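You operate a simulated robot arm through the tools that you are given. There is no shell and no other tool. Be economical: measure what you need, move in short steps, check, and stop when the job is done.

The job below is to be done with a simulated two-armed robot. You get a single attempt, and the scene is never put back.

JOB
Pick up the white cartridge with a blue cap with one hand, pass it to the other hand and put it on the top of the side bench.

The check looks at the end state, three seconds after you hand in, the way a careful person would. Anything else that was tipped, shoved, dropped, spilled or broken makes it a failure. Lids that push on must go on centred and level and be pressed home; caps that screw on are set level and turned clockwise until they are tight.

ROBOT AND FRAMES
Two 7-joint arms with two-finger parallel grippers on one trunk, on a base that drives. Base frame: it is fixed to the floor where the robot stands at the start and does not move with it; the origin is under the middle of the robot, x ahead of it, y to its left, z up. Lengths are in m, angles in rad, forces in N, time in s.
The left shoulder is at the start at [0.05, 0.168, 0.957], the right one opposite. With the tool pointing down near the work surface each hand reaches from about 0.1 to 0.6 m from the robot's upright axis, wherever it stands, measured 20 degrees to its own side. Places, roughly: top of the side bench [0.6, -1.7, 0.9]; white cartridge with a blue cap (6x6x22 cm) [0.5, -0.1, 0.5]. Payload 1.57 kg a hand.
Tool frame (each hand has its own): the origin (TCP) lies between the finger pads and is the grasp point; the fingertips stand 0.03 m ahead of it; z points along the fingers, y is the line along which they close. Largest opening 0.08 m; finger width 0.017, thickness 0.012; the body of the gripper, 0.04 by 0.082 m, starts 0.08 m behind the TCP.
Orientation is that of the tool frame in the base frame, as [roll, pitch, yaw] about the fixed x, y, z axes, in that order (R = Rz(yaw) Ry(pitch) Rx(roll)). With the fingers straight down and closing along the base's y, the tool's x points along the base's -x, its y along +y and its z along -z.

CONTROLS
- The arms move only by the tool apply_moves. It takes "left_rows", "right_rows" or both (then of equal length, played together; a hand with none holds still); each is a list of rows, each a list of 7 numbers: the closure, from 0 (fully open) to 1 (shut), then the shift along the tool's x, y, z in units of 300 mm (1.0 is 300 mm), then the turn, a rotation vector about the tool's x, y, z in units of 45 degrees (1.0 is 45 degrees). In form: [[claw, dx, dy, dz, wx, wy, wz], ...]. A call has 1 to 10 rows; each row is the pose to reach, as a shift and turn from the pose commanded when the call began, along the tool's axes at that moment. A call with a number of a shift or a turn outside -1 to 1 is refused whole. A row lasts 0.2 s, in which the tool goes at most 0.05 m and 0.15 rad; a call with a longer step from one row to the next is refused whole, and so is a gripper value outside its range. Where a pose cannot be reached the arm comes as near as it can. A force on the tool above 40 N (or 10 N above the force at the start of the call, whichever is more), or a blocked arm, ends the call early, and 0.2 s more pass. The fingers move at their own pace (about 0.045 m/s each) and stop on an object; they squeeze with about 21 N. The grip force told is the motor's: it shows also when the fingers shut on nothing. Time passes only in rows, and 0.2 s behind the last, so rows that repeat a pose let the fingers close. It gives the time, the measured TCP pose, the force on the tool (base axes), the opening and the grip force at its end, in the units of the frame above (readings bear some noise), with the torque about the TCP (base axes, N m) and any sound that the robot's microphone picked up.
- Cameras (640 x 400 px; columns grow to the right, rows downward): "scene" is now at [0.1067, -0.0204, 1.1372]; the picture's right is [-0.29, -0.96, 0.00], its down [-0.80, 0.24, -0.54] and it looks along [0.52, -0.16, -0.84] (base axes); focal length 278 px, centre (320, 200). "left" rides on the left gripper at [0.072, 0.007, -0.122] in its tool frame; the picture's right is [-0.09, 1.00, 0.00], its down [-0.84, -0.08, -0.54] and it looks along [-0.54, -0.05, 0.84] (tool axes); focal length 238 px, centre (320, 200). "right" rides on the right gripper at [0.072, -0.007, -0.122] in its tool frame; the picture's right is [0.09, 1.00, 0.00], its down [-0.84, 0.08, -0.54] and it looks along [-0.54, 0.05, 0.84] (tool axes); focal length 238 px, centre (320, 200).
- get_image(camera): a new picture of that camera. It takes no simulated time.
- move_column(by): slides the trunk up (or, below 0, down) by that many m; the arms and the scene camera ride with it, the base frame stays. It gives what a move gives, with no picture.
- steer(legs): drives the robot by 1 to 6 legs, each [ahead, left, turn to the left] in m, m and rad, along the robot's own axes; the way and the turn of a leg run together, so that a leg with both is an arc; at most 1.5 m and 3.142 rad a leg. The arms and the cameras ride along, it lands a little off, and it stops where it bumps. It gives what a move gives.
- head_to(pan, tilt): turns the head with the scene camera to pan (to the left, within 1.396 rad either way) and tilt (down, from -0.506 to 1.204), counted from straight ahead of the robot. It gives what a move gives.
- pixel_to_xyz(camera, pixels): for up to 12 pixels [column, row] of the newest picture of that camera ("zoom" is the newest enlarged one), the place [x, y, z] in the base frame of the surface seen there, good to about 0.002 m. It takes no simulated time.
- inspect(camera, box): a new picture of the part [left, top, right, bottom] of that camera's present view, enlarged. It takes no simulated time.
- sign_off(): hands the job in; it is judged then, once.

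Go step by step. Measure first, check grasps and placings, and put right what went wrong. The budget is 80 turns and 70 pictures, counting those below and the enlarged ones. Unless the task says otherwise, let go and move clear before handing in, and close with one line.

The tools are called by a JSON object that holds its "method" and its "body". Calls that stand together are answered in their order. apply_moves: Moves the arms, as the interface text tells. Its arguments: {"type":"object","properties":{"left_rows":{"type":"array","items":{"type":"array","items":{"type":"number"}}},"right_rows":{"type":"array","items":{"type":"array","items":{"type":"number"}}}},"required":[]} The other tools are called the same way: move_column (by) slides the trunk up or down; steer (legs) drives the base; head_to (pan, tilt) turns the head that bears the scene camera; get_image (camera) takes a picture; pixel_to_xyz (camera, pixels) gives the place of the surface under pixels of a picture; inspect (camera, box) takes an enlarged picture of a part of a camera's view; sign_off () hands the job in.

At the start:

```text
clock: 0.0
left_ee_pos: [0.2794, 0.0604, 0.7632]
left_tcp_rot: [-3.14, -0.001, -3.141]
left_contact_force: [-0.4, -0.6, -0.4]
left_wrist_torque: [0.03, 0.02, 0.01]
left_finger_gap: 0.0801
left_grasp_force: 0.1
right_ee_pos: [0.3245, -0.2544, 0.7429]
right_tcp_rot: [3.141, 0.0, -3.141]
right_contact_force: [1.2, 0.7, 0.1]
right_wrist_torque: [0.02, 0.02, 0.0]
right_finger_gap: 0.08
right_grasp_force: 0.1
trunk travel left (down, up): [-0.125, 0.318]
robot x, y, heading: [-0.0009, -0.0024, 0.003]
head pan, tilt: [-0.295, 0.997]
```

scene: 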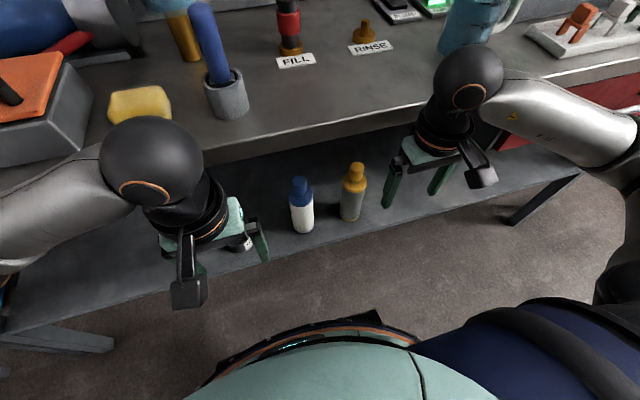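
right: 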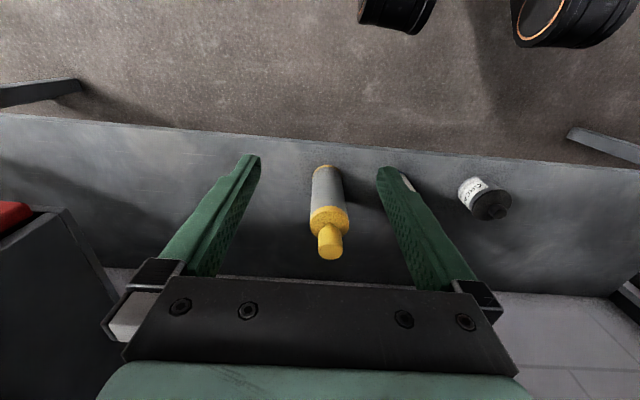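
left: 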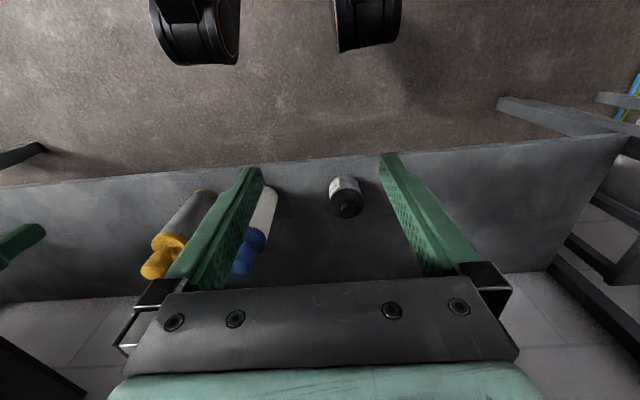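

The scene shows the white cartridge with the blue cap around (301,205) on the lower shelf, with a yellow-capped one beside it at (352,190). I'll measure these and the shelf and bench edges.

{"method": "inspect", "body": {"camera": "scene", "box": [220, 120, 420, 260]}}

{"method": "pixel_to_xyz", "body": {"camera": "scene", "pixels": [[300, 182], [300, 195], [303, 220], [304, 232], [355, 166], [350, 200], [349, 219], [280, 147], [360, 125], [285, 205], [310, 240], [239, 243]]}}

```text
2.86 times, centred on (320, 190) of scene
```

zoom: 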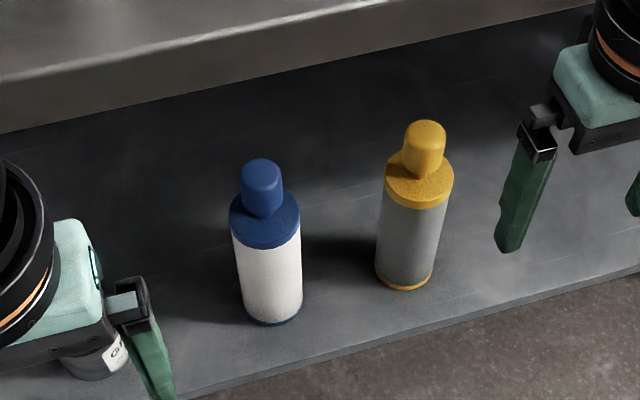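

```text
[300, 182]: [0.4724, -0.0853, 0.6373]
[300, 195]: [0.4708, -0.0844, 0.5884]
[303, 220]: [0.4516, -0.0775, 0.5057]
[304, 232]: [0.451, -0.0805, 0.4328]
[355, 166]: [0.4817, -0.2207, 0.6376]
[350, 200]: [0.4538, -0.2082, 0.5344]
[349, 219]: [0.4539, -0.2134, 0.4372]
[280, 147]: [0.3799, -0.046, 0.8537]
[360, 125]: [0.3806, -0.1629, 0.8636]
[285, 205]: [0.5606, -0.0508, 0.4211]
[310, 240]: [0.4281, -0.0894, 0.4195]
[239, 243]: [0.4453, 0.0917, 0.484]
```

The cartridge axis is near (0.481, -0.082), its base is at z≈0.42 and its top at 0.64. It stands under the bench, whose front edge is at x≈0.38. I'll grasp it with the left hand pitched forward, and first bring that hand to a pre-pose in front while moving the right hand aside.

{"method": "apply_moves", "body": {"left_rows": [[0, -0.01, -0.06, 0.06, 0, -0.125, 0], [0, -0.03, -0.12, 0.12, 0, -0.25, 0], [0, -0.04, -0.18, 0.19, 0, -0.375, 0], [0, -0.06, -0.24, 0.25, 0, -0.5, 0], [0, -0.08, -0.3, 0.31, 0, -0.625, 0], [0, -0.1, -0.36, 0.37, 0, -0.75, 0], [0, -0.11, -0.42, 0.44, 0, -0.875, 0], [0, -0.13, -0.473, 0.5, 0, -1, 0]], "right_rows": [[0, 0, -0.06, 0, 0, 0, 0], [0, 0, -0.12, 0, 0, 0, 0], [0, 0, -0.18, 0, 0, 0, 0], [0, 0, -0.24, 0, 0, 0, 0], [0, 0, -0.3, 0, 0, 0, 0], [0, 0, -0.35, 0, 0, 0, 0], [0, 0, -0.4, 0, 0, 0, 0], [0, 0, -0.4, 0, 0, 0, 0]]}}

{"method": "get_image", "body": {"camera": "left"}}

{"method": "get_image", "body": {"camera": "scene"}}

```text
clock: 1.8
left_ee_pos: [0.3372, -0.0771, 0.6254]
left_tcp_rot: [-3.107, 0.799, -3.068]
left_contact_force: [-0.7, 1.1, 0.4]
left_wrist_torque: [-0.02, 0.02, -0.03]
left_finger_gap: 0.0802
left_grasp_force: 0.1
right_ee_pos: [0.3239, -0.3738, 0.744]
right_tcp_rot: [3.14, -0.001, -3.14]
right_contact_force: [0.0, -0.8, 0.4]
right_wrist_torque: [-0.02, 0.02, -0.01]
right_finger_gap: 0.0801
right_grasp_force: 0.1
trunk travel left (down, up): [-0.125, 0.318]
robot x, y, heading: [0.0004, 0.002, 0.001]
head pan, tilt: [-0.295, 0.997]
```

```text
65 pictures are left
```

left: 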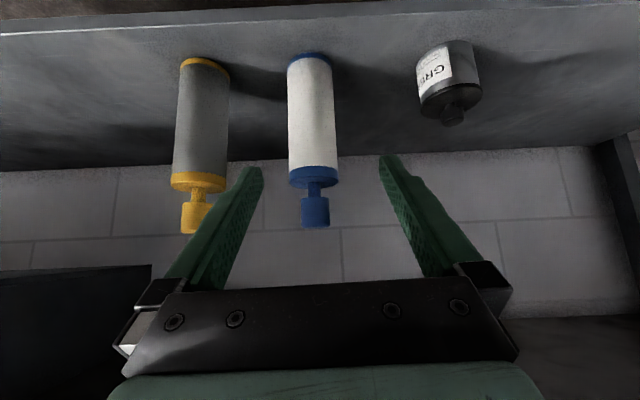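

```text
64 pictures are left
```

scene: 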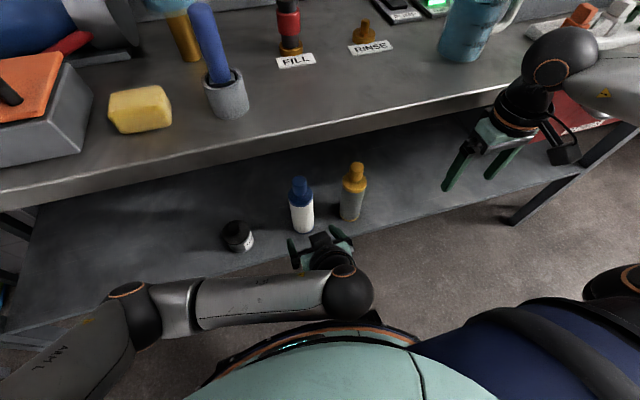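

The left hand is in front of the cartridge but about 1 cm and 4° off its command, so the arm is cramped. I'll back the base 0.12 m and lower the trunk 0.08 m for better reach.

{"method": "steer", "body": {"legs": [[-0.12, 0, 0]]}}

{"method": "move_column", "body": {"by": -0.08}}

```text
clock: 3.0
left_ee_pos: [0.2215, -0.0748, 0.6251]
left_tcp_rot: [-3.113, 0.8, -3.068]
left_contact_force: [0.0, -0.3, 0.1]
left_wrist_torque: [0.01, 0.02, 0.01]
left_finger_gap: 0.0799
left_grasp_force: 0.1
right_ee_pos: [0.2064, -0.3723, 0.744]
right_tcp_rot: [3.141, 0.001, -3.139]
right_contact_force: [-0.5, 0.5, -0.4]
right_wrist_torque: [0.01, 0.0, -0.01]
right_finger_gap: 0.08
right_grasp_force: 0.1
trunk travel left (down, up): [-0.125, 0.318]
robot x, y, heading: [-0.1191, 0.0034, 0.005]
head pan, tilt: [-0.295, 0.997]
```

```text
clock: 4.2
left_ee_pos: [0.2216, -0.0758, 0.5446]
left_tcp_rot: [-3.114, 0.8, -3.067]
left_contact_force: [0.5, 0.4, -0.6]
left_wrist_torque: [0.01, -0.02, 0.01]
left_finger_gap: 0.0801
left_grasp_force: 0.2
right_ee_pos: [0.2076, -0.3738, 0.6634]
right_tcp_rot: [3.141, -0.001, -3.14]
right_contact_force: [0.9, 0.3, 0.4]
right_wrist_torque: [-0.01, -0.01, -0.03]
right_finger_gap: 0.08
right_grasp_force: 0.1
trunk travel left (down, up): [-0.045, 0.398]
robot x, y, heading: [-0.1176, 0.0002, -0.001]
head pan, tilt: [-0.295, 0.997]
```

I'll now flatten the hand to about 30° pitch and move it to a pre-grasp 10 cm short of the cartridge.

{"method": "apply_moves", "body": {"left_rows": [[0, -0.07, -0.005, 0.09, 0, -0.08, 0], [0, -0.14, -0.01, 0.18, 0, -0.17, 0], [0, -0.21, -0.02, 0.28, 0, -0.25, 0], [0, -0.283, -0.02, 0.377, 0, -0.333, 0], [0, -0.283, -0.02, 0.377, 0, -0.333, 0]]}}

{"method": "get_image", "body": {"camera": "left"}}

```text
clock: 5.6
left_ee_pos: [0.379, -0.044, 0.525]
left_tcp_rot: [3.087, 1.093, -3.103]
left_contact_force: [-0.5, 0.6, 0.2]
left_wrist_torque: [-0.02, -0.05, 0.01]
left_finger_gap: 0.08
left_grasp_force: 0.0
right_ee_pos: [0.2073, -0.372, 0.6638]
right_tcp_rot: [3.141, 0.0, -3.139]
right_contact_force: [-0.6, -0.7, -0.3]
right_wrist_torque: [-0.02, 0.01, 0.04]
right_finger_gap: 0.0801
right_grasp_force: 0.0
trunk travel left (down, up): [-0.045, 0.398]
robot x, y, heading: [-0.1142, 0.0025, 0.005]
head pan, tilt: [-0.295, 0.997]
stopped in row 5 (left hand): the arm was blocked; the commanded pose is now the measured one
```

```text
63 pictures are left
```

left: 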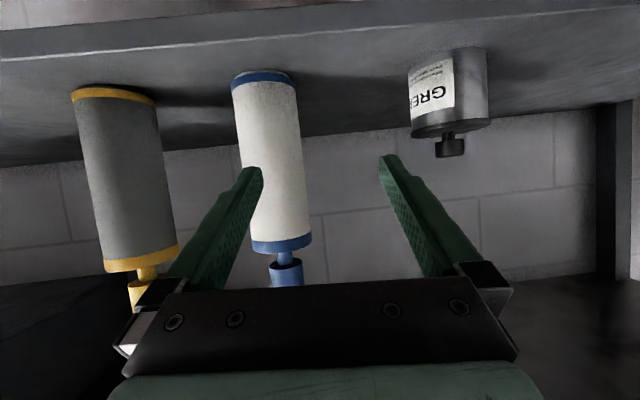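

The arm stopped blocked at y=-0.044 with no contact force on the tool. I'll look at the scene to see why.

{"method": "get_image", "body": {"camera": "scene"}}

```text
62 pictures are left
```

scene: 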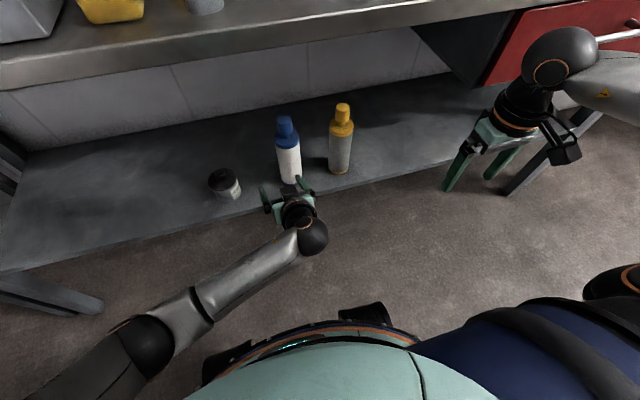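

Nothing is touching, so this is a joint-limit posture from reaching across the body. I'll back off slightly and slide the base right, so the cartridge lies ahead of the left shoulder.

{"method": "steer", "body": {"legs": [[-0.08, 0, 0], [0, -0.2, 0]]}}

```text
clock: 8.6
left_ee_pos: [0.3002, -0.2426, 0.5253]
left_tcp_rot: [3.089, 1.094, -3.102]
left_contact_force: [-0.3, 0.1, -0.2]
left_wrist_torque: [-0.02, 0.02, 0.01]
left_finger_gap: 0.08
left_grasp_force: 0.1
right_ee_pos: [0.1285, -0.5715, 0.6637]
right_tcp_rot: [-3.14, 0.0, -3.138]
right_contact_force: [-0.1, -0.1, 0.4]
right_wrist_torque: [0.02, 0.0, -0.03]
right_finger_gap: 0.0801
right_grasp_force: 0.0
trunk travel left (down, up): [-0.045, 0.398]
robot x, y, heading: [-0.1962, -0.2031, 0.006]
head pan, tilt: [-0.295, 0.997]
```

The base has moved. Now I'll move the left hand back in front of the cartridge and straighten its yaw.

{"method": "apply_moves", "body": {"left_rows": [[0, -0.014, 0.1, 0.048, 0.02, 0, 0.01], [0, -0.028, 0.2, 0.096, 0.04, 0, 0.02], [0, -0.043, 0.31, 0.143, 0.06, 0, 0.03], [0, -0.058, 0.41, 0.191, 0.08, 0, 0.04], [0, -0.072, 0.515, 0.239, 0.102, 0, 0.053], [0, -0.072, 0.515, 0.239, 0.102, 0, 0.053]]}}

{"method": "get_image", "body": {"camera": "left"}}

{"method": "get_image", "body": {"camera": "scene"}}

```text
clock: 10.0
left_ee_pos: [0.3595, -0.0807, 0.5164]
left_tcp_rot: [3.09, 1.089, 3.092]
left_contact_force: [0.8, -0.5, 0.7]
left_wrist_torque: [0.01, 0.0, -0.01]
left_finger_gap: 0.0803
left_grasp_force: 0.0
right_ee_pos: [0.1296, -0.5713, 0.6646]
right_tcp_rot: [3.141, 0.0, -3.138]
right_contact_force: [0.5, -0.1, 0.4]
right_wrist_torque: [-0.02, -0.03, -0.01]
right_finger_gap: 0.0801
right_grasp_force: 0.1
trunk travel left (down, up): [-0.045, 0.398]
robot x, y, heading: [-0.1991, -0.1971, 0.007]
head pan, tilt: [-0.295, 0.997]
```

```text
61 pictures are left
```

left: 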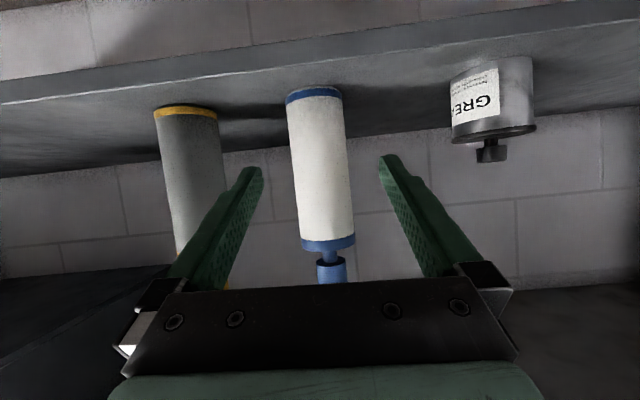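

```text
60 pictures are left
```

scene: 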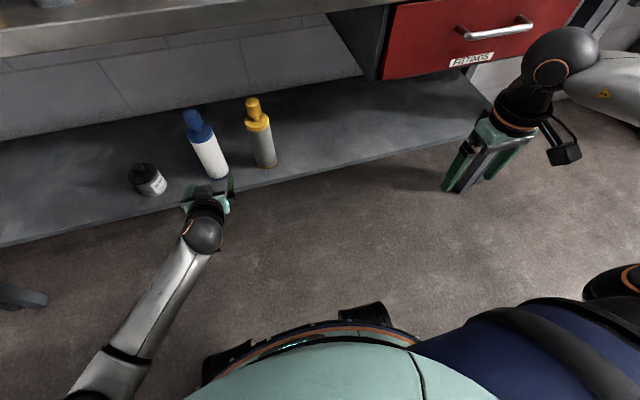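

The hand is lined up: the cartridge sits between the fingers at (322,170). I'll verify the axis from this view before the final approach.

{"method": "pixel_to_xyz", "body": {"camera": "left", "pixels": [[298, 150], [319, 130], [321, 150], [324, 180], [342, 150], [316, 92], [326, 225]]}}

```text
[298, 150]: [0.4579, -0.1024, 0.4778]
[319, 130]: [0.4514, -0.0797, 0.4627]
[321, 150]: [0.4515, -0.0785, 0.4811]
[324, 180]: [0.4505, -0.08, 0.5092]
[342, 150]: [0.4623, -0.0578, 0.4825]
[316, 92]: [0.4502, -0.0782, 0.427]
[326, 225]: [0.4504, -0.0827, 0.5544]
```

The axis is confirmed at (0.480, -0.080). I'll advance to straddle it, fingers open.

{"method": "apply_moves", "body": {"left_rows": [[0, -0.007, 0, 0.07, 0, 0, -0.034], [0, -0.014, 0, 0.14, 0, 0, -0.034], [0, -0.021, 0, 0.21, 0, 0, -0.034], [0, -0.028, 0, 0.28, 0, 0, -0.034], [0, -0.035, 0, 0.35, 0, 0, -0.034], [0, -0.041, 0, 0.42, 0, 0, -0.034], [0, -0.041, 0, 0.424, 0, 0, -0.034]]}}

{"method": "get_image", "body": {"camera": "left"}}

```text
clock: 11.8
left_ee_pos: [0.4748, -0.0561, 0.4553]
left_tcp_rot: [3.073, 1.079, 3.108]
left_contact_force: [0.4, -1.2, 0.4]
left_wrist_torque: [-0.01, 0.0, -0.02]
left_finger_gap: 0.0802
left_grasp_force: 0.1
right_ee_pos: [0.1274, -0.5708, 0.6643]
right_tcp_rot: [-3.141, 0.0, -3.138]
right_contact_force: [0.5, 0.9, -0.5]
right_wrist_torque: [0.02, -0.03, 0.0]
right_finger_gap: 0.0799
right_grasp_force: 0.1
trunk travel left (down, up): [-0.045, 0.398]
robot x, y, heading: [-0.1996, -0.1971, 0.007]
head pan, tilt: [-0.295, 0.997]
stopped in row 7 (left hand): the arm was blocked; the commanded pose is now the measured one
```

```text
59 pictures are left
```

left: 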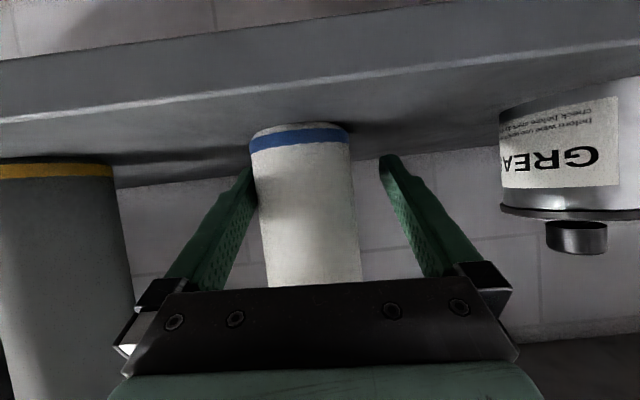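

The arm drifted to y=-0.056 and was blocked again. I'll measure whether the cartridge has been nudged.

{"method": "pixel_to_xyz", "body": {"camera": "left", "pixels": [[302, 170], [308, 220], [303, 140], [60, 220]]}}

{"method": "get_image", "body": {"camera": "scene"}}

```text
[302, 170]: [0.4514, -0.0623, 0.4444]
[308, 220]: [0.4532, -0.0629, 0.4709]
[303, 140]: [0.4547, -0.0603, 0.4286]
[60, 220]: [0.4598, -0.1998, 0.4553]
```

```text
58 pictures are left
```

scene: 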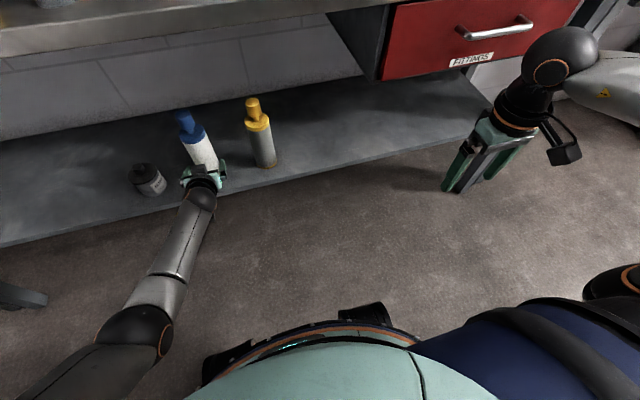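

The cartridge slid about 1.5 cm and is still upright between the fingers, at (0.483, -0.065). The arm is nearly straight, which explains the block. I'll close here.

{"method": "apply_moves", "body": {"left_rows": [[0.3, 0, 0, 0, 0, 0, 0], [0.5, 0, 0, 0, 0, 0, 0], [1, 0, 0, 0, 0, 0, 0], [1, 0, 0, 0, 0, 0, 0], [1, 0, 0, 0, 0, 0, 0], [1, 0, 0, 0, 0, 0, 0]]}}

{"method": "get_image", "body": {"camera": "left"}}

```text
clock: 13.2
left_ee_pos: [0.4741, -0.0562, 0.4553]
left_tcp_rot: [3.074, 1.08, 3.109]
left_contact_force: [-0.4, 0.7, 1.0]
left_wrist_torque: [-0.03, 0.0, 0.0]
left_finger_gap: 0.06
left_grasp_force: 20.8
right_ee_pos: [0.1288, -0.5716, 0.6645]
right_tcp_rot: [3.141, 0.0, -3.139]
right_contact_force: [-0.5, 0.7, -0.5]
right_wrist_torque: [-0.01, -0.01, 0.0]
right_finger_gap: 0.08
right_grasp_force: 0.1
trunk travel left (down, up): [-0.045, 0.398]
robot x, y, heading: [-0.1973, -0.2038, 0.004]
head pan, tilt: [-0.295, 0.997]
```

```text
57 pictures are left
```

left: 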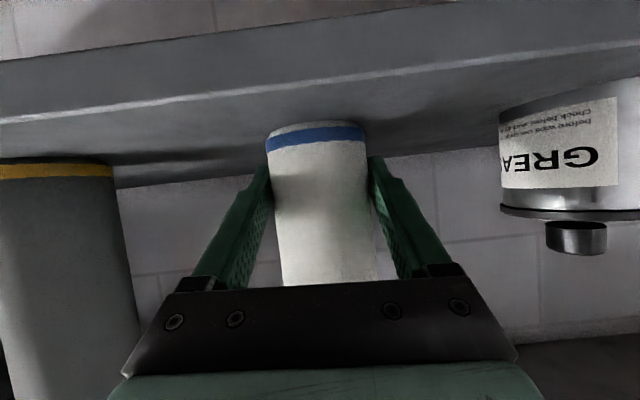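

Gripped: the gap is 0.060 and the grip force 20.8. I'll raise it 3 cm with the trunk and check it's held.

{"method": "move_column", "body": {"by": 0.03}}

{"method": "get_image", "body": {"camera": "left"}}

```text
clock: 14.0
left_ee_pos: [0.4741, -0.0576, 0.486]
left_tcp_rot: [3.074, 1.076, 3.107]
left_contact_force: [-0.3, 0.0, -1.6]
left_wrist_torque: [0.01, 0.03, 0.01]
left_finger_gap: 0.0595
left_grasp_force: 21.4
right_ee_pos: [0.1281, -0.5721, 0.6925]
right_tcp_rot: [3.141, 0.001, -3.139]
right_contact_force: [0.5, -0.5, -0.6]
right_wrist_torque: [-0.02, -0.03, -0.02]
right_finger_gap: 0.0799
right_grasp_force: 0.0
trunk travel left (down, up): [-0.075, 0.368]
robot x, y, heading: [-0.1982, -0.1974, 0.008]
head pan, tilt: [-0.295, 0.997]
```

```text
56 pictures are left
```

left: 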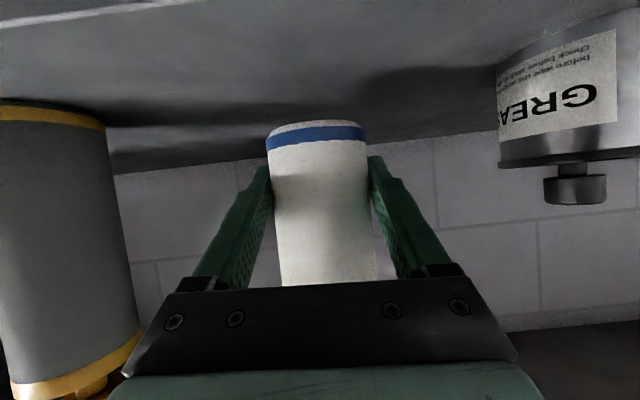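

It's lifted and held, with a weight of about 1.6 N. I'll drive straight back 0.4 m, then survey the space and the side bench.

{"method": "steer", "body": {"legs": [[-0.4, 0, 0]]}}

{"method": "head_to", "body": {"pan": -0.9, "tilt": 0.45}}

{"method": "get_image", "body": {"camera": "scene"}}

```text
clock: 16.5
left_ee_pos: [0.0667, -0.0611, 0.4853]
left_tcp_rot: [3.073, 1.077, 3.104]
left_contact_force: [0.1, -0.2, -2.3]
left_wrist_torque: [0.02, 0.05, -0.01]
left_finger_gap: 0.0594
left_grasp_force: 20.8
right_ee_pos: [-0.2803, -0.5743, 0.6947]
right_tcp_rot: [3.14, 0.0, 3.14]
right_contact_force: [0.2, 0.1, 0.9]
right_wrist_torque: [-0.01, -0.03, 0.0]
right_finger_gap: 0.0799
right_grasp_force: 0.1
trunk travel left (down, up): [-0.075, 0.368]
robot x, y, heading: [-0.6022, -0.2018, 0.0]
head pan, tilt: [-0.295, 0.997]
```

```text
clock: 17.5
left_ee_pos: [0.068, -0.0601, 0.4852]
left_tcp_rot: [3.073, 1.076, 3.103]
left_contact_force: [0.1, 0.4, -3.0]
left_wrist_torque: [-0.01, 0.03, 0.05]
left_finger_gap: 0.0593
left_grasp_force: 21.4
right_ee_pos: [-0.2815, -0.5724, 0.6953]
right_tcp_rot: [-3.141, 0.001, 3.14]
right_contact_force: [1.3, -0.3, -0.2]
right_wrist_torque: [0.02, -0.01, 0.03]
right_finger_gap: 0.0801
right_grasp_force: 0.1
trunk travel left (down, up): [-0.075, 0.368]
robot x, y, heading: [-0.6042, -0.1984, 0.002]
head pan, tilt: [-0.901, 0.45]
```

```text
55 pictures are left
```

scene: 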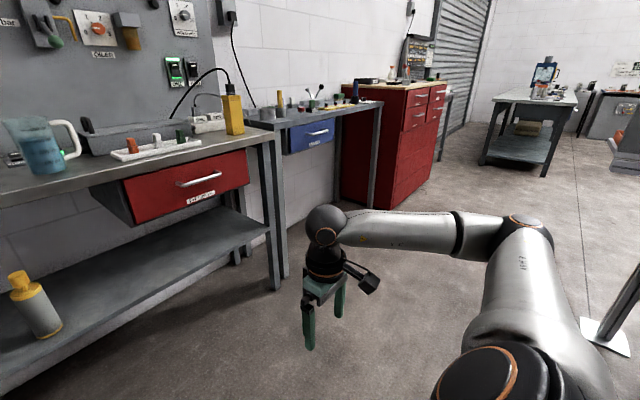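

The side bench is the one with the blue drawer, around (330,110). First I'll do the handover: bring the left hand in to about 0.42 m ahead at z≈0.62, yawed 45° to the right.

{"method": "apply_moves", "body": {"left_rows": [[1, -0.001, -0.033, -0.12, 0.11, -0.004, 0.059], [1, -0.001, -0.066, -0.24, 0.22, -0.008, 0.118], [1, -0.002, -0.1, -0.36, 0.33, -0.012, 0.178], [1, -0.003, -0.133, -0.48, 0.44, -0.016, 0.237], [1, -0.003, -0.166, -0.6, 0.55, -0.02, 0.296], [1, -0.004, -0.2, -0.72, 0.66, -0.025, 0.355], [1, -0.005, -0.233, -0.84, 0.77, -0.029, 0.415], [1, -0.005, -0.266, -0.957, 0.88, -0.033, 0.474], [1, -0.005, -0.266, -0.957, 0.88, -0.033, 0.474]]}}

{"method": "head_to", "body": {"pan": 0, "tilt": 0.8}}

{"method": "get_image", "body": {"camera": "scene"}}

```text
clock: 19.5
left_ee_pos: [-0.1829, -0.1515, 0.6173]
left_tcp_rot: [3.072, 1.077, 2.314]
left_contact_force: [-0.5, 0.1, -2.0]
left_wrist_torque: [0.02, -0.03, -0.06]
left_finger_gap: 0.0592
left_grasp_force: 21.0
right_ee_pos: [-0.2801, -0.5748, 0.6946]
right_tcp_rot: [-3.142, 0.001, 3.141]
right_contact_force: [-0.8, -0.1, 0.6]
right_wrist_torque: [0.01, -0.01, -0.01]
right_finger_gap: 0.0797
right_grasp_force: 0.1
trunk travel left (down, up): [-0.075, 0.368]
robot x, y, heading: [-0.6017, -0.2003, -0.005]
head pan, tilt: [-0.901, 0.45]
```

```text
clock: 20.7
left_ee_pos: [-0.1825, -0.1512, 0.6177]
left_tcp_rot: [3.07, 1.077, 2.314]
left_contact_force: [0.0, 0.0, -2.0]
left_wrist_torque: [0.04, 0.03, -0.02]
left_finger_gap: 0.0594
left_grasp_force: 21.5
right_ee_pos: [-0.2806, -0.5742, 0.6943]
right_tcp_rot: [-3.141, 0.001, 3.139]
right_contact_force: [-0.3, 0.1, -0.4]
right_wrist_torque: [0.0, -0.02, 0.0]
right_finger_gap: 0.0798
right_grasp_force: 0.1
trunk travel left (down, up): [-0.075, 0.368]
robot x, y, heading: [-0.6021, -0.2016, 0.003]
head pan, tilt: [0.0, 0.799]
```

```text
54 pictures are left
```

scene: 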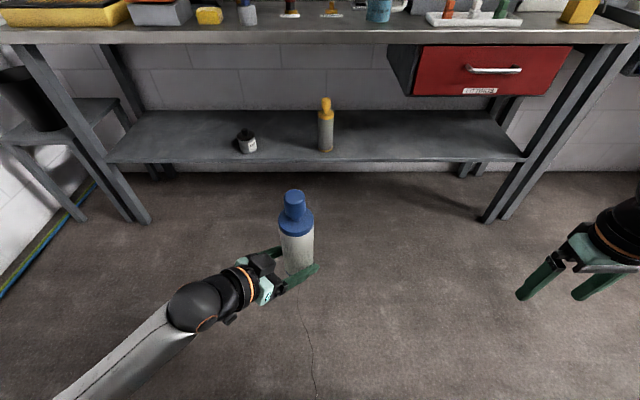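

The cartridge is upright in the left hand. I'll measure its axis for the right-hand grasp.

{"method": "inspect", "body": {"camera": "scene", "box": [220, 170, 380, 310]}}

{"method": "pixel_to_xyz", "body": {"camera": "scene", "pixels": [[296, 225], [298, 240], [299, 255], [282, 245], [313, 245], [294, 193], [299, 268]]}}

```text
2.86 times, centred on (300, 240) of scene
```

zoom: 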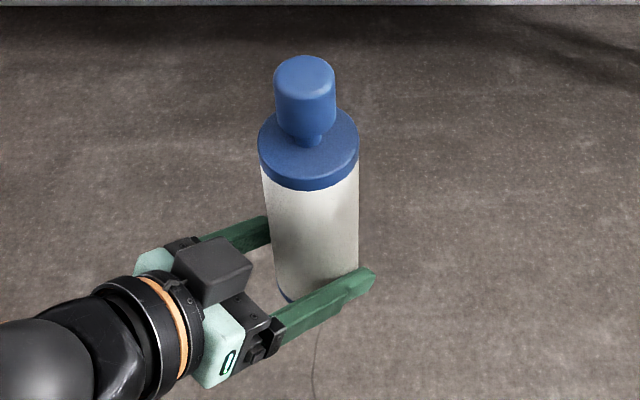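

```text
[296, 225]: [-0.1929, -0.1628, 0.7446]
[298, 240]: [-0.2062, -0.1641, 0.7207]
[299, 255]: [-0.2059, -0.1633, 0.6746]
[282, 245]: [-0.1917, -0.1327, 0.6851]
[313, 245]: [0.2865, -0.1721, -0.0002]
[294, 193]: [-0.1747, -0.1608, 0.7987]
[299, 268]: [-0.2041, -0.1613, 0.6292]
```

The axis is at about (-0.176, -0.161), the bottom at about 0.58 and the cap ring from about 0.73 up. I'll check how high the dark box on the left gripper reaches, since it limits the right-hand approach.

{"method": "pixel_to_xyz", "body": {"camera": "zoom", "pixels": [[213, 250], [235, 255], [200, 285], [245, 265], [225, 330], [300, 320], [360, 280], [130, 300]]}}

```text
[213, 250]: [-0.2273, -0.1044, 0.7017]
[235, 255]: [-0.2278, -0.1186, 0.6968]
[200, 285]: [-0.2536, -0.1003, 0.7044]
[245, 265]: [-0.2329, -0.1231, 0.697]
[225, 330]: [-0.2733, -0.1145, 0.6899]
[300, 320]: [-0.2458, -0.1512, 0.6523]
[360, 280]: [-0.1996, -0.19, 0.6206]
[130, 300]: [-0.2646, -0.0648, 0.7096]
```

The box reaches z≈0.70 on the left wrist, so I want the right hand nearly opposing the left. I'll turn the left hand a further 35° (cartridge staying upright), and pitch and raise the right hand toward a staging pose.

{"method": "apply_moves", "body": {"left_rows": [[1, 0, 0, 0, 0.114, -0.004, 0.061], [1, 0, 0, 0, 0.228, -0.008, 0.123], [1, 0, 0, 0, 0.342, -0.012, 0.184], [1, 0, 0, 0, 0.457, -0.017, 0.246], [1, 0, 0, 0, 0.571, -0.021, 0.307], [1, 0, 0, 0, 0.685, -0.025, 0.369], [1, 0, 0, 0, 0.685, -0.025, 0.369]], "right_rows": [[0, -0.011, 0.083, -0.045, 0, -0.167, 0], [0, -0.022, 0.167, -0.089, 0, -0.333, 0], [0, -0.033, 0.25, -0.134, 0, -0.5, 0], [0, -0.045, 0.333, -0.178, 0, -0.667, 0], [0, -0.056, 0.417, -0.222, 0, -0.833, 0], [0, -0.067, 0.5, -0.267, 0, -1, 0], [0, -0.067, 0.5, -0.267, 0, -1, 0]]}}

{"method": "get_image", "body": {"camera": "scene"}}

```text
clock: 22.3
left_ee_pos: [-0.1828, -0.1507, 0.62]
left_tcp_rot: [3.067, 1.074, 1.702]
left_contact_force: [0.1, -0.4, -2.5]
left_wrist_torque: [0.03, 0.04, 0.02]
left_finger_gap: 0.0592
left_grasp_force: 20.8
right_ee_pos: [-0.1894, -0.4188, 0.7871]
right_tcp_rot: [-3.142, 0.788, 3.138]
right_contact_force: [0.3, -0.7, 0.7]
right_wrist_torque: [0.01, 0.0, 0.0]
right_finger_gap: 0.0801
right_grasp_force: 0.0
right hand out of reach, approached as far as the arm can: row 4, 5, 6, 7
trunk travel left (down, up): [-0.075, 0.368]
robot x, y, heading: [-0.6042, -0.1988, -0.0]
head pan, tilt: [0.0, 0.799]
```

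```text
52 pictures are left
```

scene: 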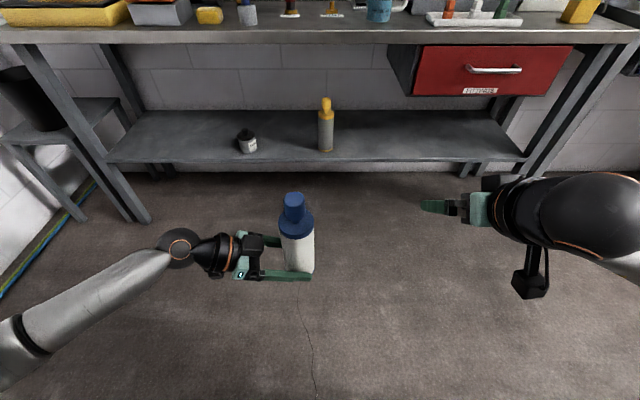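

The left hand is turned and the cartridge is upright. Next I'll yaw the right hand 60° to the left, moving in slightly.

{"method": "apply_moves", "body": {"right_rows": [[0, 0.006, 0.025, -0.006, -0.118, 0, -0.118], [0, 0.012, 0.05, -0.012, -0.236, 0, -0.236], [0, 0.018, 0.075, -0.018, -0.354, 0, -0.354], [0, 0.024, 0.1, -0.024, -0.472, 0, -0.472], [0, 0.03, 0.125, -0.03, -0.59, 0, -0.59], [0, 0.036, 0.15, -0.036, -0.707, 0, -0.707], [0, 0.041, 0.175, -0.041, -0.825, 0, -0.825], [0, 0.047, 0.2, -0.047, -0.943, 0, -0.943], [0, 0.047, 0.2, -0.047, -0.943, 0, -0.943]]}}

{"method": "get_image", "body": {"camera": "scene"}}

{"method": "get_image", "body": {"camera": "right"}}

```text
clock: 24.3
left_ee_pos: [-0.1822, -0.1509, 0.6204]
left_tcp_rot: [3.07, 1.074, 1.703]
left_contact_force: [-0.6, -0.5, -2.6]
left_wrist_torque: [0.05, -0.01, 0.02]
left_finger_gap: 0.0593
left_grasp_force: 21.2
right_ee_pos: [-0.2172, -0.3416, 0.7818]
right_tcp_rot: [-3.122, 0.783, -2.136]
right_contact_force: [-0.3, -0.1, -0.2]
right_wrist_torque: [0.01, 0.0, 0.03]
right_finger_gap: 0.0804
right_grasp_force: 0.1
right hand out of reach, approached as far as the arm can: row 8, 9
trunk travel left (down, up): [-0.075, 0.368]
robot x, y, heading: [-0.6065, -0.1995, -0.004]
head pan, tilt: [0.0, 0.799]
```

```text
51 pictures are left
```

scene: 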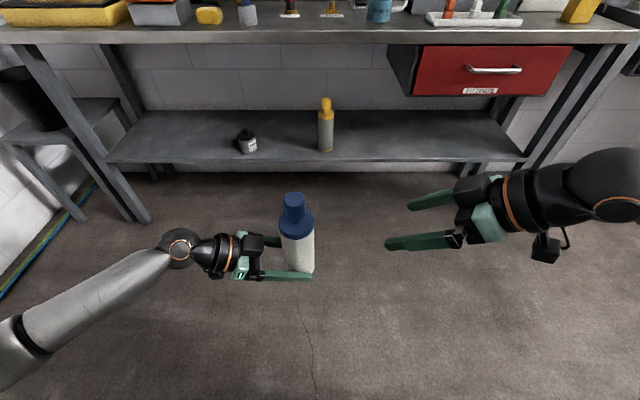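

```text
50 pictures are left
```

right: 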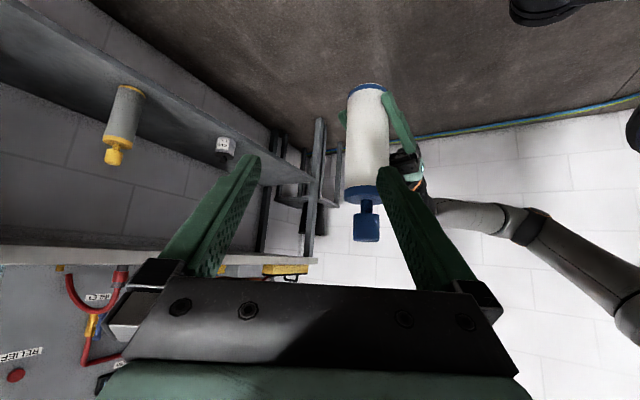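

The right hand sees the cartridge at (368,140). I'll flatten its pitch and yaw it a bit more while measuring the cartridge axis.

{"method": "apply_moves", "body": {"right_rows": [[0, -0.024, 0.01, 0.023, -0.078, -0.074, -0.079], [0, -0.048, 0.02, 0.047, -0.157, -0.148, -0.158], [0, -0.071, 0.03, 0.07, -0.235, -0.221, -0.236], [0, -0.095, 0.04, 0.094, -0.313, -0.295, -0.315], [0, -0.095, 0.04, 0.094, -0.313, -0.295, -0.315]]}}

{"method": "get_image", "body": {"camera": "right"}}

{"method": "pixel_to_xyz", "body": {"camera": "scene", "pixels": [[297, 230], [300, 245], [300, 260], [294, 195], [262, 240], [252, 242], [285, 277], [310, 274]]}}

```text
clock: 25.5
left_ee_pos: [-0.1826, -0.1501, 0.6199]
left_tcp_rot: [3.069, 1.074, 1.702]
left_contact_force: [0.7, -0.7, -2.6]
left_wrist_torque: [0.07, 0.01, -0.01]
left_finger_gap: 0.0591
left_grasp_force: 20.7
right_ee_pos: [-0.1947, -0.2689, 0.7699]
right_tcp_rot: [-3.069, 1.007, -1.751]
right_contact_force: [-0.9, -0.9, -0.2]
right_wrist_torque: [0.07, -0.04, 0.01]
right_finger_gap: 0.0801
right_grasp_force: 0.0
right hand out of reach, approached as far as the arm can: row 1, 2, 3, 4, 5
trunk travel left (down, up): [-0.075, 0.368]
robot x, y, heading: [-0.6029, -0.1991, -0.002]
head pan, tilt: [0.0, 0.799]
```

```text
49 pictures are left
```

right: 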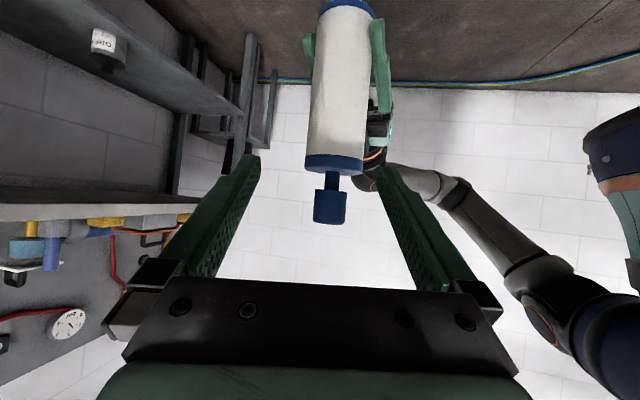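

```text
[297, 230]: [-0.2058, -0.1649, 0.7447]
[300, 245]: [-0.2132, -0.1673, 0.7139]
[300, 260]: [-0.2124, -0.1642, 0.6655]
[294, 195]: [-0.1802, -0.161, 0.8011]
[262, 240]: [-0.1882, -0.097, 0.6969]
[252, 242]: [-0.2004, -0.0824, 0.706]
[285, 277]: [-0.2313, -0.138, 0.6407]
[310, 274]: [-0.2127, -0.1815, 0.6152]
```

The right arm is out of reach because its wrist is folded too close to the shoulder. I'll move both hands 12 cm forward together.

{"method": "apply_moves", "body": {"left_rows": [[1, -0.006, 0.098, 0.019, 0, 0, 0], [1, -0.012, 0.196, 0.037, 0, 0, 0], [1, -0.019, 0.294, 0.056, 0, 0, 0], [1, -0.025, 0.392, 0.075, 0, 0, 0], [1, -0.025, 0.392, 0.075, 0, 0, 0]], "right_rows": [[0, -0.009, -0.097, 0.022, 0, 0, 0], [0, -0.019, -0.194, 0.045, 0, 0, 0], [0, -0.028, -0.291, 0.067, 0, 0, 0], [0, -0.038, -0.388, 0.089, 0, 0, 0], [0, -0.038, -0.388, 0.089, 0, 0, 0]]}}

{"method": "get_image", "body": {"camera": "right"}}

{"method": "get_image", "body": {"camera": "scene"}}

```text
clock: 26.7
left_ee_pos: [-0.063, -0.1517, 0.6175]
left_tcp_rot: [3.069, 1.074, 1.699]
left_contact_force: [0.4, -0.2, -2.5]
left_wrist_torque: [0.03, -0.01, 0.01]
left_finger_gap: 0.0592
left_grasp_force: 20.5
right_ee_pos: [-0.0755, -0.2682, 0.7701]
right_tcp_rot: [-3.045, 0.999, -1.72]
right_contact_force: [0.7, 0.2, 0.7]
right_wrist_torque: [0.0, -0.04, 0.02]
right_finger_gap: 0.0801
right_grasp_force: 0.1
trunk travel left (down, up): [-0.075, 0.368]
robot x, y, heading: [-0.6039, -0.2, 0.003]
head pan, tilt: [0.0, 0.799]
```

```text
48 pictures are left
```

right: 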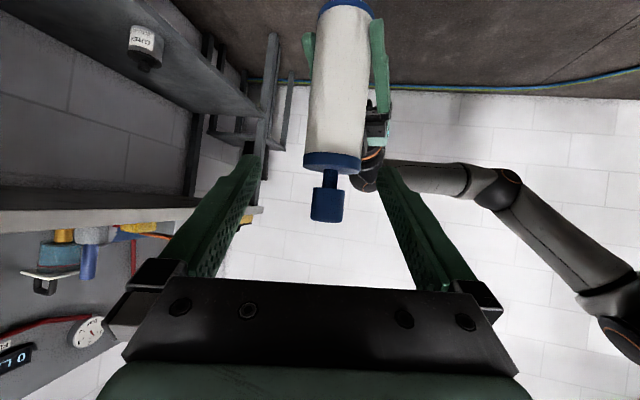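

```text
47 pictures are left
```

scene: 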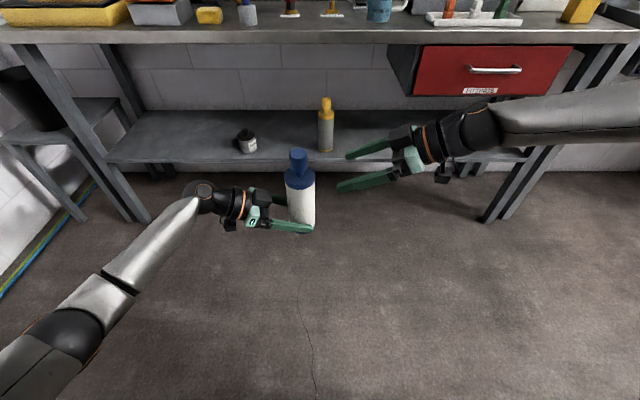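

Both arms are within reach now. I'll measure the cartridge surface precisely before aligning the right hand.

{"method": "pixel_to_xyz", "body": {"camera": "right", "pixels": [[340, 60], [338, 90], [336, 120], [334, 145], [332, 160], [320, 120], [354, 120]]}}

{"method": "pixel_to_xyz", "body": {"camera": "scene", "pixels": [[300, 183], [300, 190], [301, 200], [302, 212], [298, 153]]}}

```text
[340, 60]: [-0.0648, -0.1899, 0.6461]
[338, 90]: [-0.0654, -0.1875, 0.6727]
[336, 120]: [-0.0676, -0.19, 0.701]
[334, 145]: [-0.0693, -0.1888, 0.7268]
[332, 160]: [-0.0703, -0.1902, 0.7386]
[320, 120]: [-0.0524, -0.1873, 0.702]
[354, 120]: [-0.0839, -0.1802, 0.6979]
```

```text
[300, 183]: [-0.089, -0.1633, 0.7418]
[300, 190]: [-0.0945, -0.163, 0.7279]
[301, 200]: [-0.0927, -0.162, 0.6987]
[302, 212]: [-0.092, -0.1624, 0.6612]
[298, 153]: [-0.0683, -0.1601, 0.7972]
```

The axis is at (-0.062, -0.160) and the cap ring starts at about 0.732. I'll align the right hand sideways and in roll, then advance to straddle the body at z≈0.703.

{"method": "apply_moves", "body": {"right_rows": [[0, 0, 0.054, 0, 0, 0, 0.079], [0, 0, 0.054, 0.1, 0, 0, 0.079], [0, 0, 0.054, 0.2, 0, 0, 0.079], [0, 0, 0.054, 0.2, 0, 0, 0.079]]}}

{"method": "get_image", "body": {"camera": "right"}}

```text
clock: 27.7
left_ee_pos: [-0.0619, -0.1505, 0.6187]
left_tcp_rot: [3.067, 1.076, 1.701]
left_contact_force: [-0.1, 0.0, -2.2]
left_wrist_torque: [0.02, -0.02, 0.0]
left_finger_gap: 0.0594
left_grasp_force: 21.1
right_ee_pos: [-0.0782, -0.2138, 0.7374]
right_tcp_rot: [3.14, 1.004, -1.838]
right_contact_force: [0.1, 0.3, -0.5]
right_wrist_torque: [0.05, 0.0, 0.01]
right_finger_gap: 0.0798
right_grasp_force: 0.1
trunk travel left (down, up): [-0.075, 0.368]
robot x, y, heading: [-0.6012, -0.1952, -0.007]
head pan, tilt: [0.0, 0.799]
```

```text
46 pictures are left
```

right: 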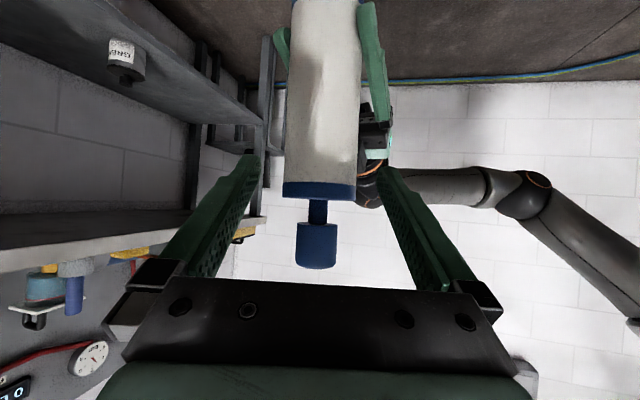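

Roll is level and the hand is aligned laterally. I'll advance the last 6.3 cm.

{"method": "apply_moves", "body": {"right_rows": [[0, 0, -0.004, 0.07, 0, 0, 0], [0, 0, -0.004, 0.14, 0, 0, 0], [0, 0, -0.004, 0.211, 0, 0, 0], [0, 0, -0.004, 0.211, 0, 0, 0]]}}

{"method": "get_image", "body": {"camera": "right"}}

{"method": "inspect", "body": {"camera": "scene", "box": [220, 110, 420, 250]}}

```text
clock: 28.7
left_ee_pos: [-0.063, -0.1501, 0.6177]
left_tcp_rot: [3.069, 1.075, 1.702]
left_contact_force: [-0.2, 0.8, -1.6]
left_wrist_torque: [0.02, 0.01, 0.01]
left_finger_gap: 0.0595
left_grasp_force: 20.6
right_ee_pos: [-0.0608, -0.1643, 0.7041]
right_tcp_rot: [-3.141, 1.005, -1.837]
right_contact_force: [0.5, -0.3, 0.3]
right_wrist_torque: [-0.01, 0.01, 0.0]
right_finger_gap: 0.0801
right_grasp_force: 0.0
trunk travel left (down, up): [-0.075, 0.368]
robot x, y, heading: [-0.6031, -0.1964, -0.003]
head pan, tilt: [0.0, 0.799]
```

```text
45 pictures are left
```

right: 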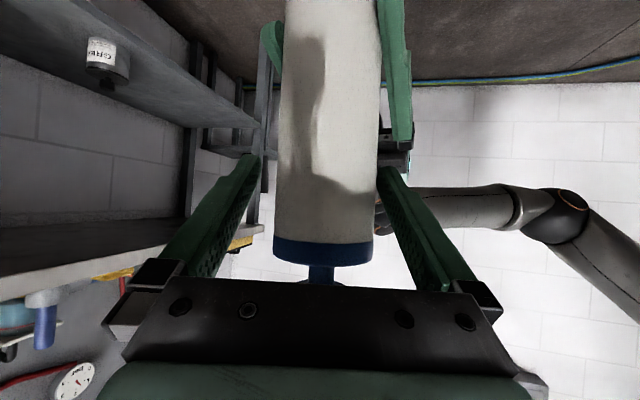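

```text
2.86 times, centred on (320, 180) of scene
```

zoom: 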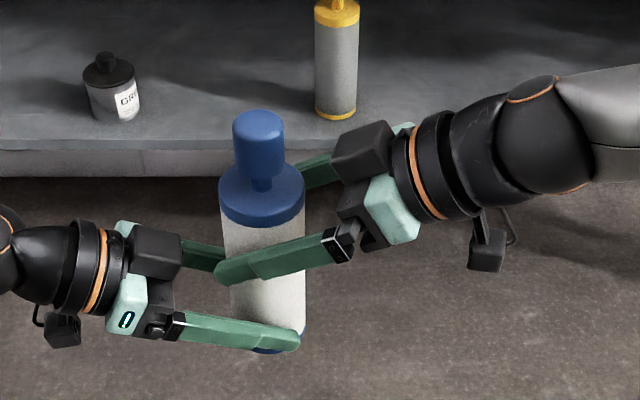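

The right fingers straddle the body well below the cap ring, clear of the left hand. I'll close the right hand.

{"method": "apply_moves", "body": {"right_rows": [[0.2, 0, 0, 0, 0, 0, 0], [0.3, 0, 0, 0, 0, 0, 0], [1, 0, 0, 0, 0, 0, 0], [1, 0, 0, 0, 0, 0, 0], [1, 0, 0, 0, 0, 0, 0], [1, 0, 0, 0, 0, 0, 0]]}}

```text
clock: 30.1
left_ee_pos: [-0.0621, -0.1499, 0.618]
left_tcp_rot: [3.068, 1.074, 1.7]
left_contact_force: [10.2, -1.7, -5.5]
left_wrist_torque: [0.23, 0.71, 0.07]
left_finger_gap: 0.0595
left_grasp_force: 21.5
right_ee_pos: [-0.0624, -0.1645, 0.7047]
right_tcp_rot: [3.138, 1.004, -1.837]
right_contact_force: [-9.3, 3.4, 3.0]
right_wrist_torque: [0.1, 0.23, 0.04]
right_finger_gap: 0.0596
right_grasp_force: 20.9
trunk travel left (down, up): [-0.075, 0.368]
robot x, y, heading: [-0.604, -0.2006, 0.0]
head pan, tilt: [0.0, 0.799]
```

Both hands grip it (gaps 0.0595 and 0.0596), with a 10 N side load between them. I'll ease the right hand 3 mm toward -x before releasing.

{"method": "apply_moves", "body": {"right_rows": [[1, 0, 0.005, 0, 0, 0, 0], [1, 0, 0.01, 0, 0, 0, 0], [1, 0, 0.01, 0, 0, 0, 0]]}}

```text
clock: 30.9
left_ee_pos: [-0.0634, -0.1508, 0.6184]
left_tcp_rot: [3.069, 1.074, 1.702]
left_contact_force: [0.5, -0.8, -4.6]
left_wrist_torque: [-0.11, 0.06, -0.04]
left_finger_gap: 0.0597
left_grasp_force: 21.1
right_ee_pos: [-0.0634, -0.1655, 0.7046]
right_tcp_rot: [-3.138, 1.004, -1.835]
right_contact_force: [-1.0, 1.6, 1.8]
right_wrist_torque: [0.26, 0.03, 0.03]
right_finger_gap: 0.0595
right_grasp_force: 20.6
trunk travel left (down, up): [-0.075, 0.368]
robot x, y, heading: [-0.6015, -0.1979, -0.001]
head pan, tilt: [0.0, 0.799]
```

The side load is gone. Now I'll open the left hand and back it straight out along its own axis, keeping the right hand closed.

{"method": "apply_moves", "body": {"left_rows": [[0.2, 0, 0, 0, 0, 0, 0], [0, 0, 0, 0, 0, 0, 0], [0, 0, 0, 0, 0, 0, 0], [0, 0, 0, -0.1, 0, 0, 0], [0, 0, 0, -0.2, 0, 0, 0], [0, 0, 0, -0.33, 0, 0, 0], [0, 0, 0, -0.46, 0, 0, 0], [0, 0, 0, -0.6, 0, 0, 0]]}}

{"method": "get_image", "body": {"camera": "scene"}}

{"method": "get_image", "body": {"camera": "right"}}

```text
clock: 32.7
left_ee_pos: [-0.0971, 0.004, 0.7037]
left_tcp_rot: [3.068, 1.074, 1.702]
left_contact_force: [-0.1, -0.7, -0.2]
left_wrist_torque: [0.0, 0.01, 0.01]
left_finger_gap: 0.0801
left_grasp_force: 0.1
right_ee_pos: [-0.0651, -0.1645, 0.705]
right_tcp_rot: [3.138, 1.003, -1.838]
right_contact_force: [0.0, 0.2, -0.2]
right_wrist_torque: [-0.04, 0.0, -0.01]
right_finger_gap: 0.0599
right_grasp_force: 21.2
trunk travel left (down, up): [-0.075, 0.368]
robot x, y, heading: [-0.6045, -0.2023, -0.002]
head pan, tilt: [0.0, 0.799]
```

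```text
43 pictures are left
```

scene: 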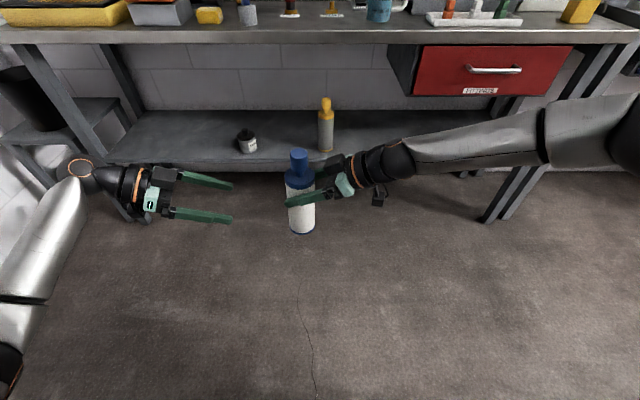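

```text
42 pictures are left
```

right: 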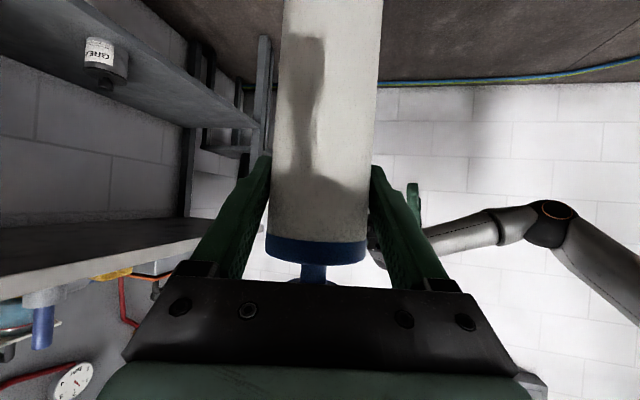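

The handover is done: the right hand holds the upright cartridge alone. Next I'll turn the right hand toward straight ahead and tuck the left hand aside.

{"method": "apply_moves", "body": {"left_rows": [[0, 0.016, -0.053, -0.052, 0, 0, 0], [0, 0.033, -0.106, -0.103, 0, 0, 0], [0, 0.049, -0.159, -0.155, 0, 0, 0], [0, 0.065, -0.212, -0.206, 0, 0, 0], [0, 0.081, -0.264, -0.258, 0, 0, 0], [0, 0.097, -0.317, -0.309, 0, 0, 0], [0, 0.114, -0.37, -0.36, 0, 0, 0], [0, 0.13, -0.423, -0.412, 0, 0, 0], [0, 0.13, -0.423, -0.412, 0, 0, 0]], "right_rows": [[1, 0.012, -0.013, -0.05, 0.122, 0, 0.0775], [1, 0.024, -0.026, -0.1, 0.244, 0, 0.155], [1, 0.036, -0.04, -0.15, 0.365, 0, 0.2325], [1, 0.048, -0.053, -0.2, 0.487, 0, 0.31], [1, 0.059, -0.066, -0.25, 0.609, 0, 0.3875], [1, 0.071, -0.08, -0.3, 0.731, 0, 0.465], [1, 0.083, -0.093, -0.35, 0.852, 0, 0.5425], [1, 0.095, -0.106, -0.397, 0.974, 0, 0.62], [1, 0.095, -0.106, -0.397, 0.974, 0, 0.62]]}}

{"method": "move_column", "body": {"by": 0.25}}

{"method": "get_image", "body": {"camera": "scene"}}

```text
clock: 34.7
left_ee_pos: [-0.2472, 0.1049, 0.7262]
left_tcp_rot: [3.07, 1.075, 1.703]
left_contact_force: [0.7, -0.1, -0.5]
left_wrist_torque: [0.01, 0.03, 0.01]
left_finger_gap: 0.08
left_grasp_force: 0.0
right_ee_pos: [-0.0656, -0.284, 0.7428]
right_tcp_rot: [3.14, 1.004, -2.744]
right_contact_force: [-0.2, -0.3, -1.4]
right_wrist_torque: [-0.01, 0.0, 0.0]
right_finger_gap: 0.0597
right_grasp_force: 21.0
trunk travel left (down, up): [-0.075, 0.368]
robot x, y, heading: [-0.6047, -0.2027, -0.003]
head pan, tilt: [0.0, 0.799]
```

```text
clock: 37.3
left_ee_pos: [-0.2475, 0.1036, 0.9751]
left_tcp_rot: [3.067, 1.076, 1.702]
left_contact_force: [0.0, 0.3, 0.0]
left_wrist_torque: [-0.02, -0.02, -0.01]
left_finger_gap: 0.0797
left_grasp_force: 0.0
right_ee_pos: [-0.0648, -0.284, 0.9936]
right_tcp_rot: [3.14, 1.003, -2.741]
right_contact_force: [0.0, 0.1, -2.2]
right_wrist_torque: [0.02, 0.01, -0.01]
right_finger_gap: 0.0595
right_grasp_force: 21.4
trunk travel left (down, up): [-0.325, 0.118]
robot x, y, heading: [-0.6048, -0.1975, -0.005]
head pan, tilt: [0.0, 0.799]
```

```text
41 pictures are left
```

scene: 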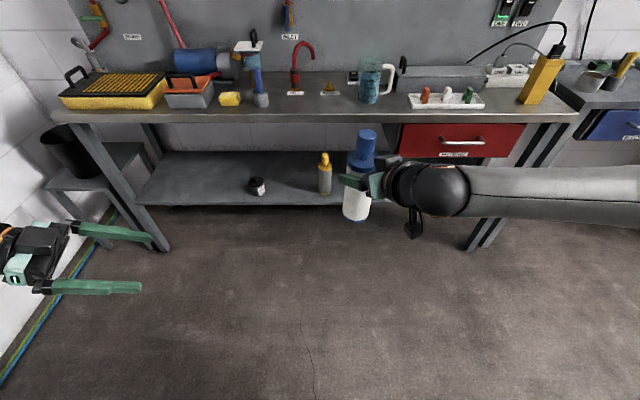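

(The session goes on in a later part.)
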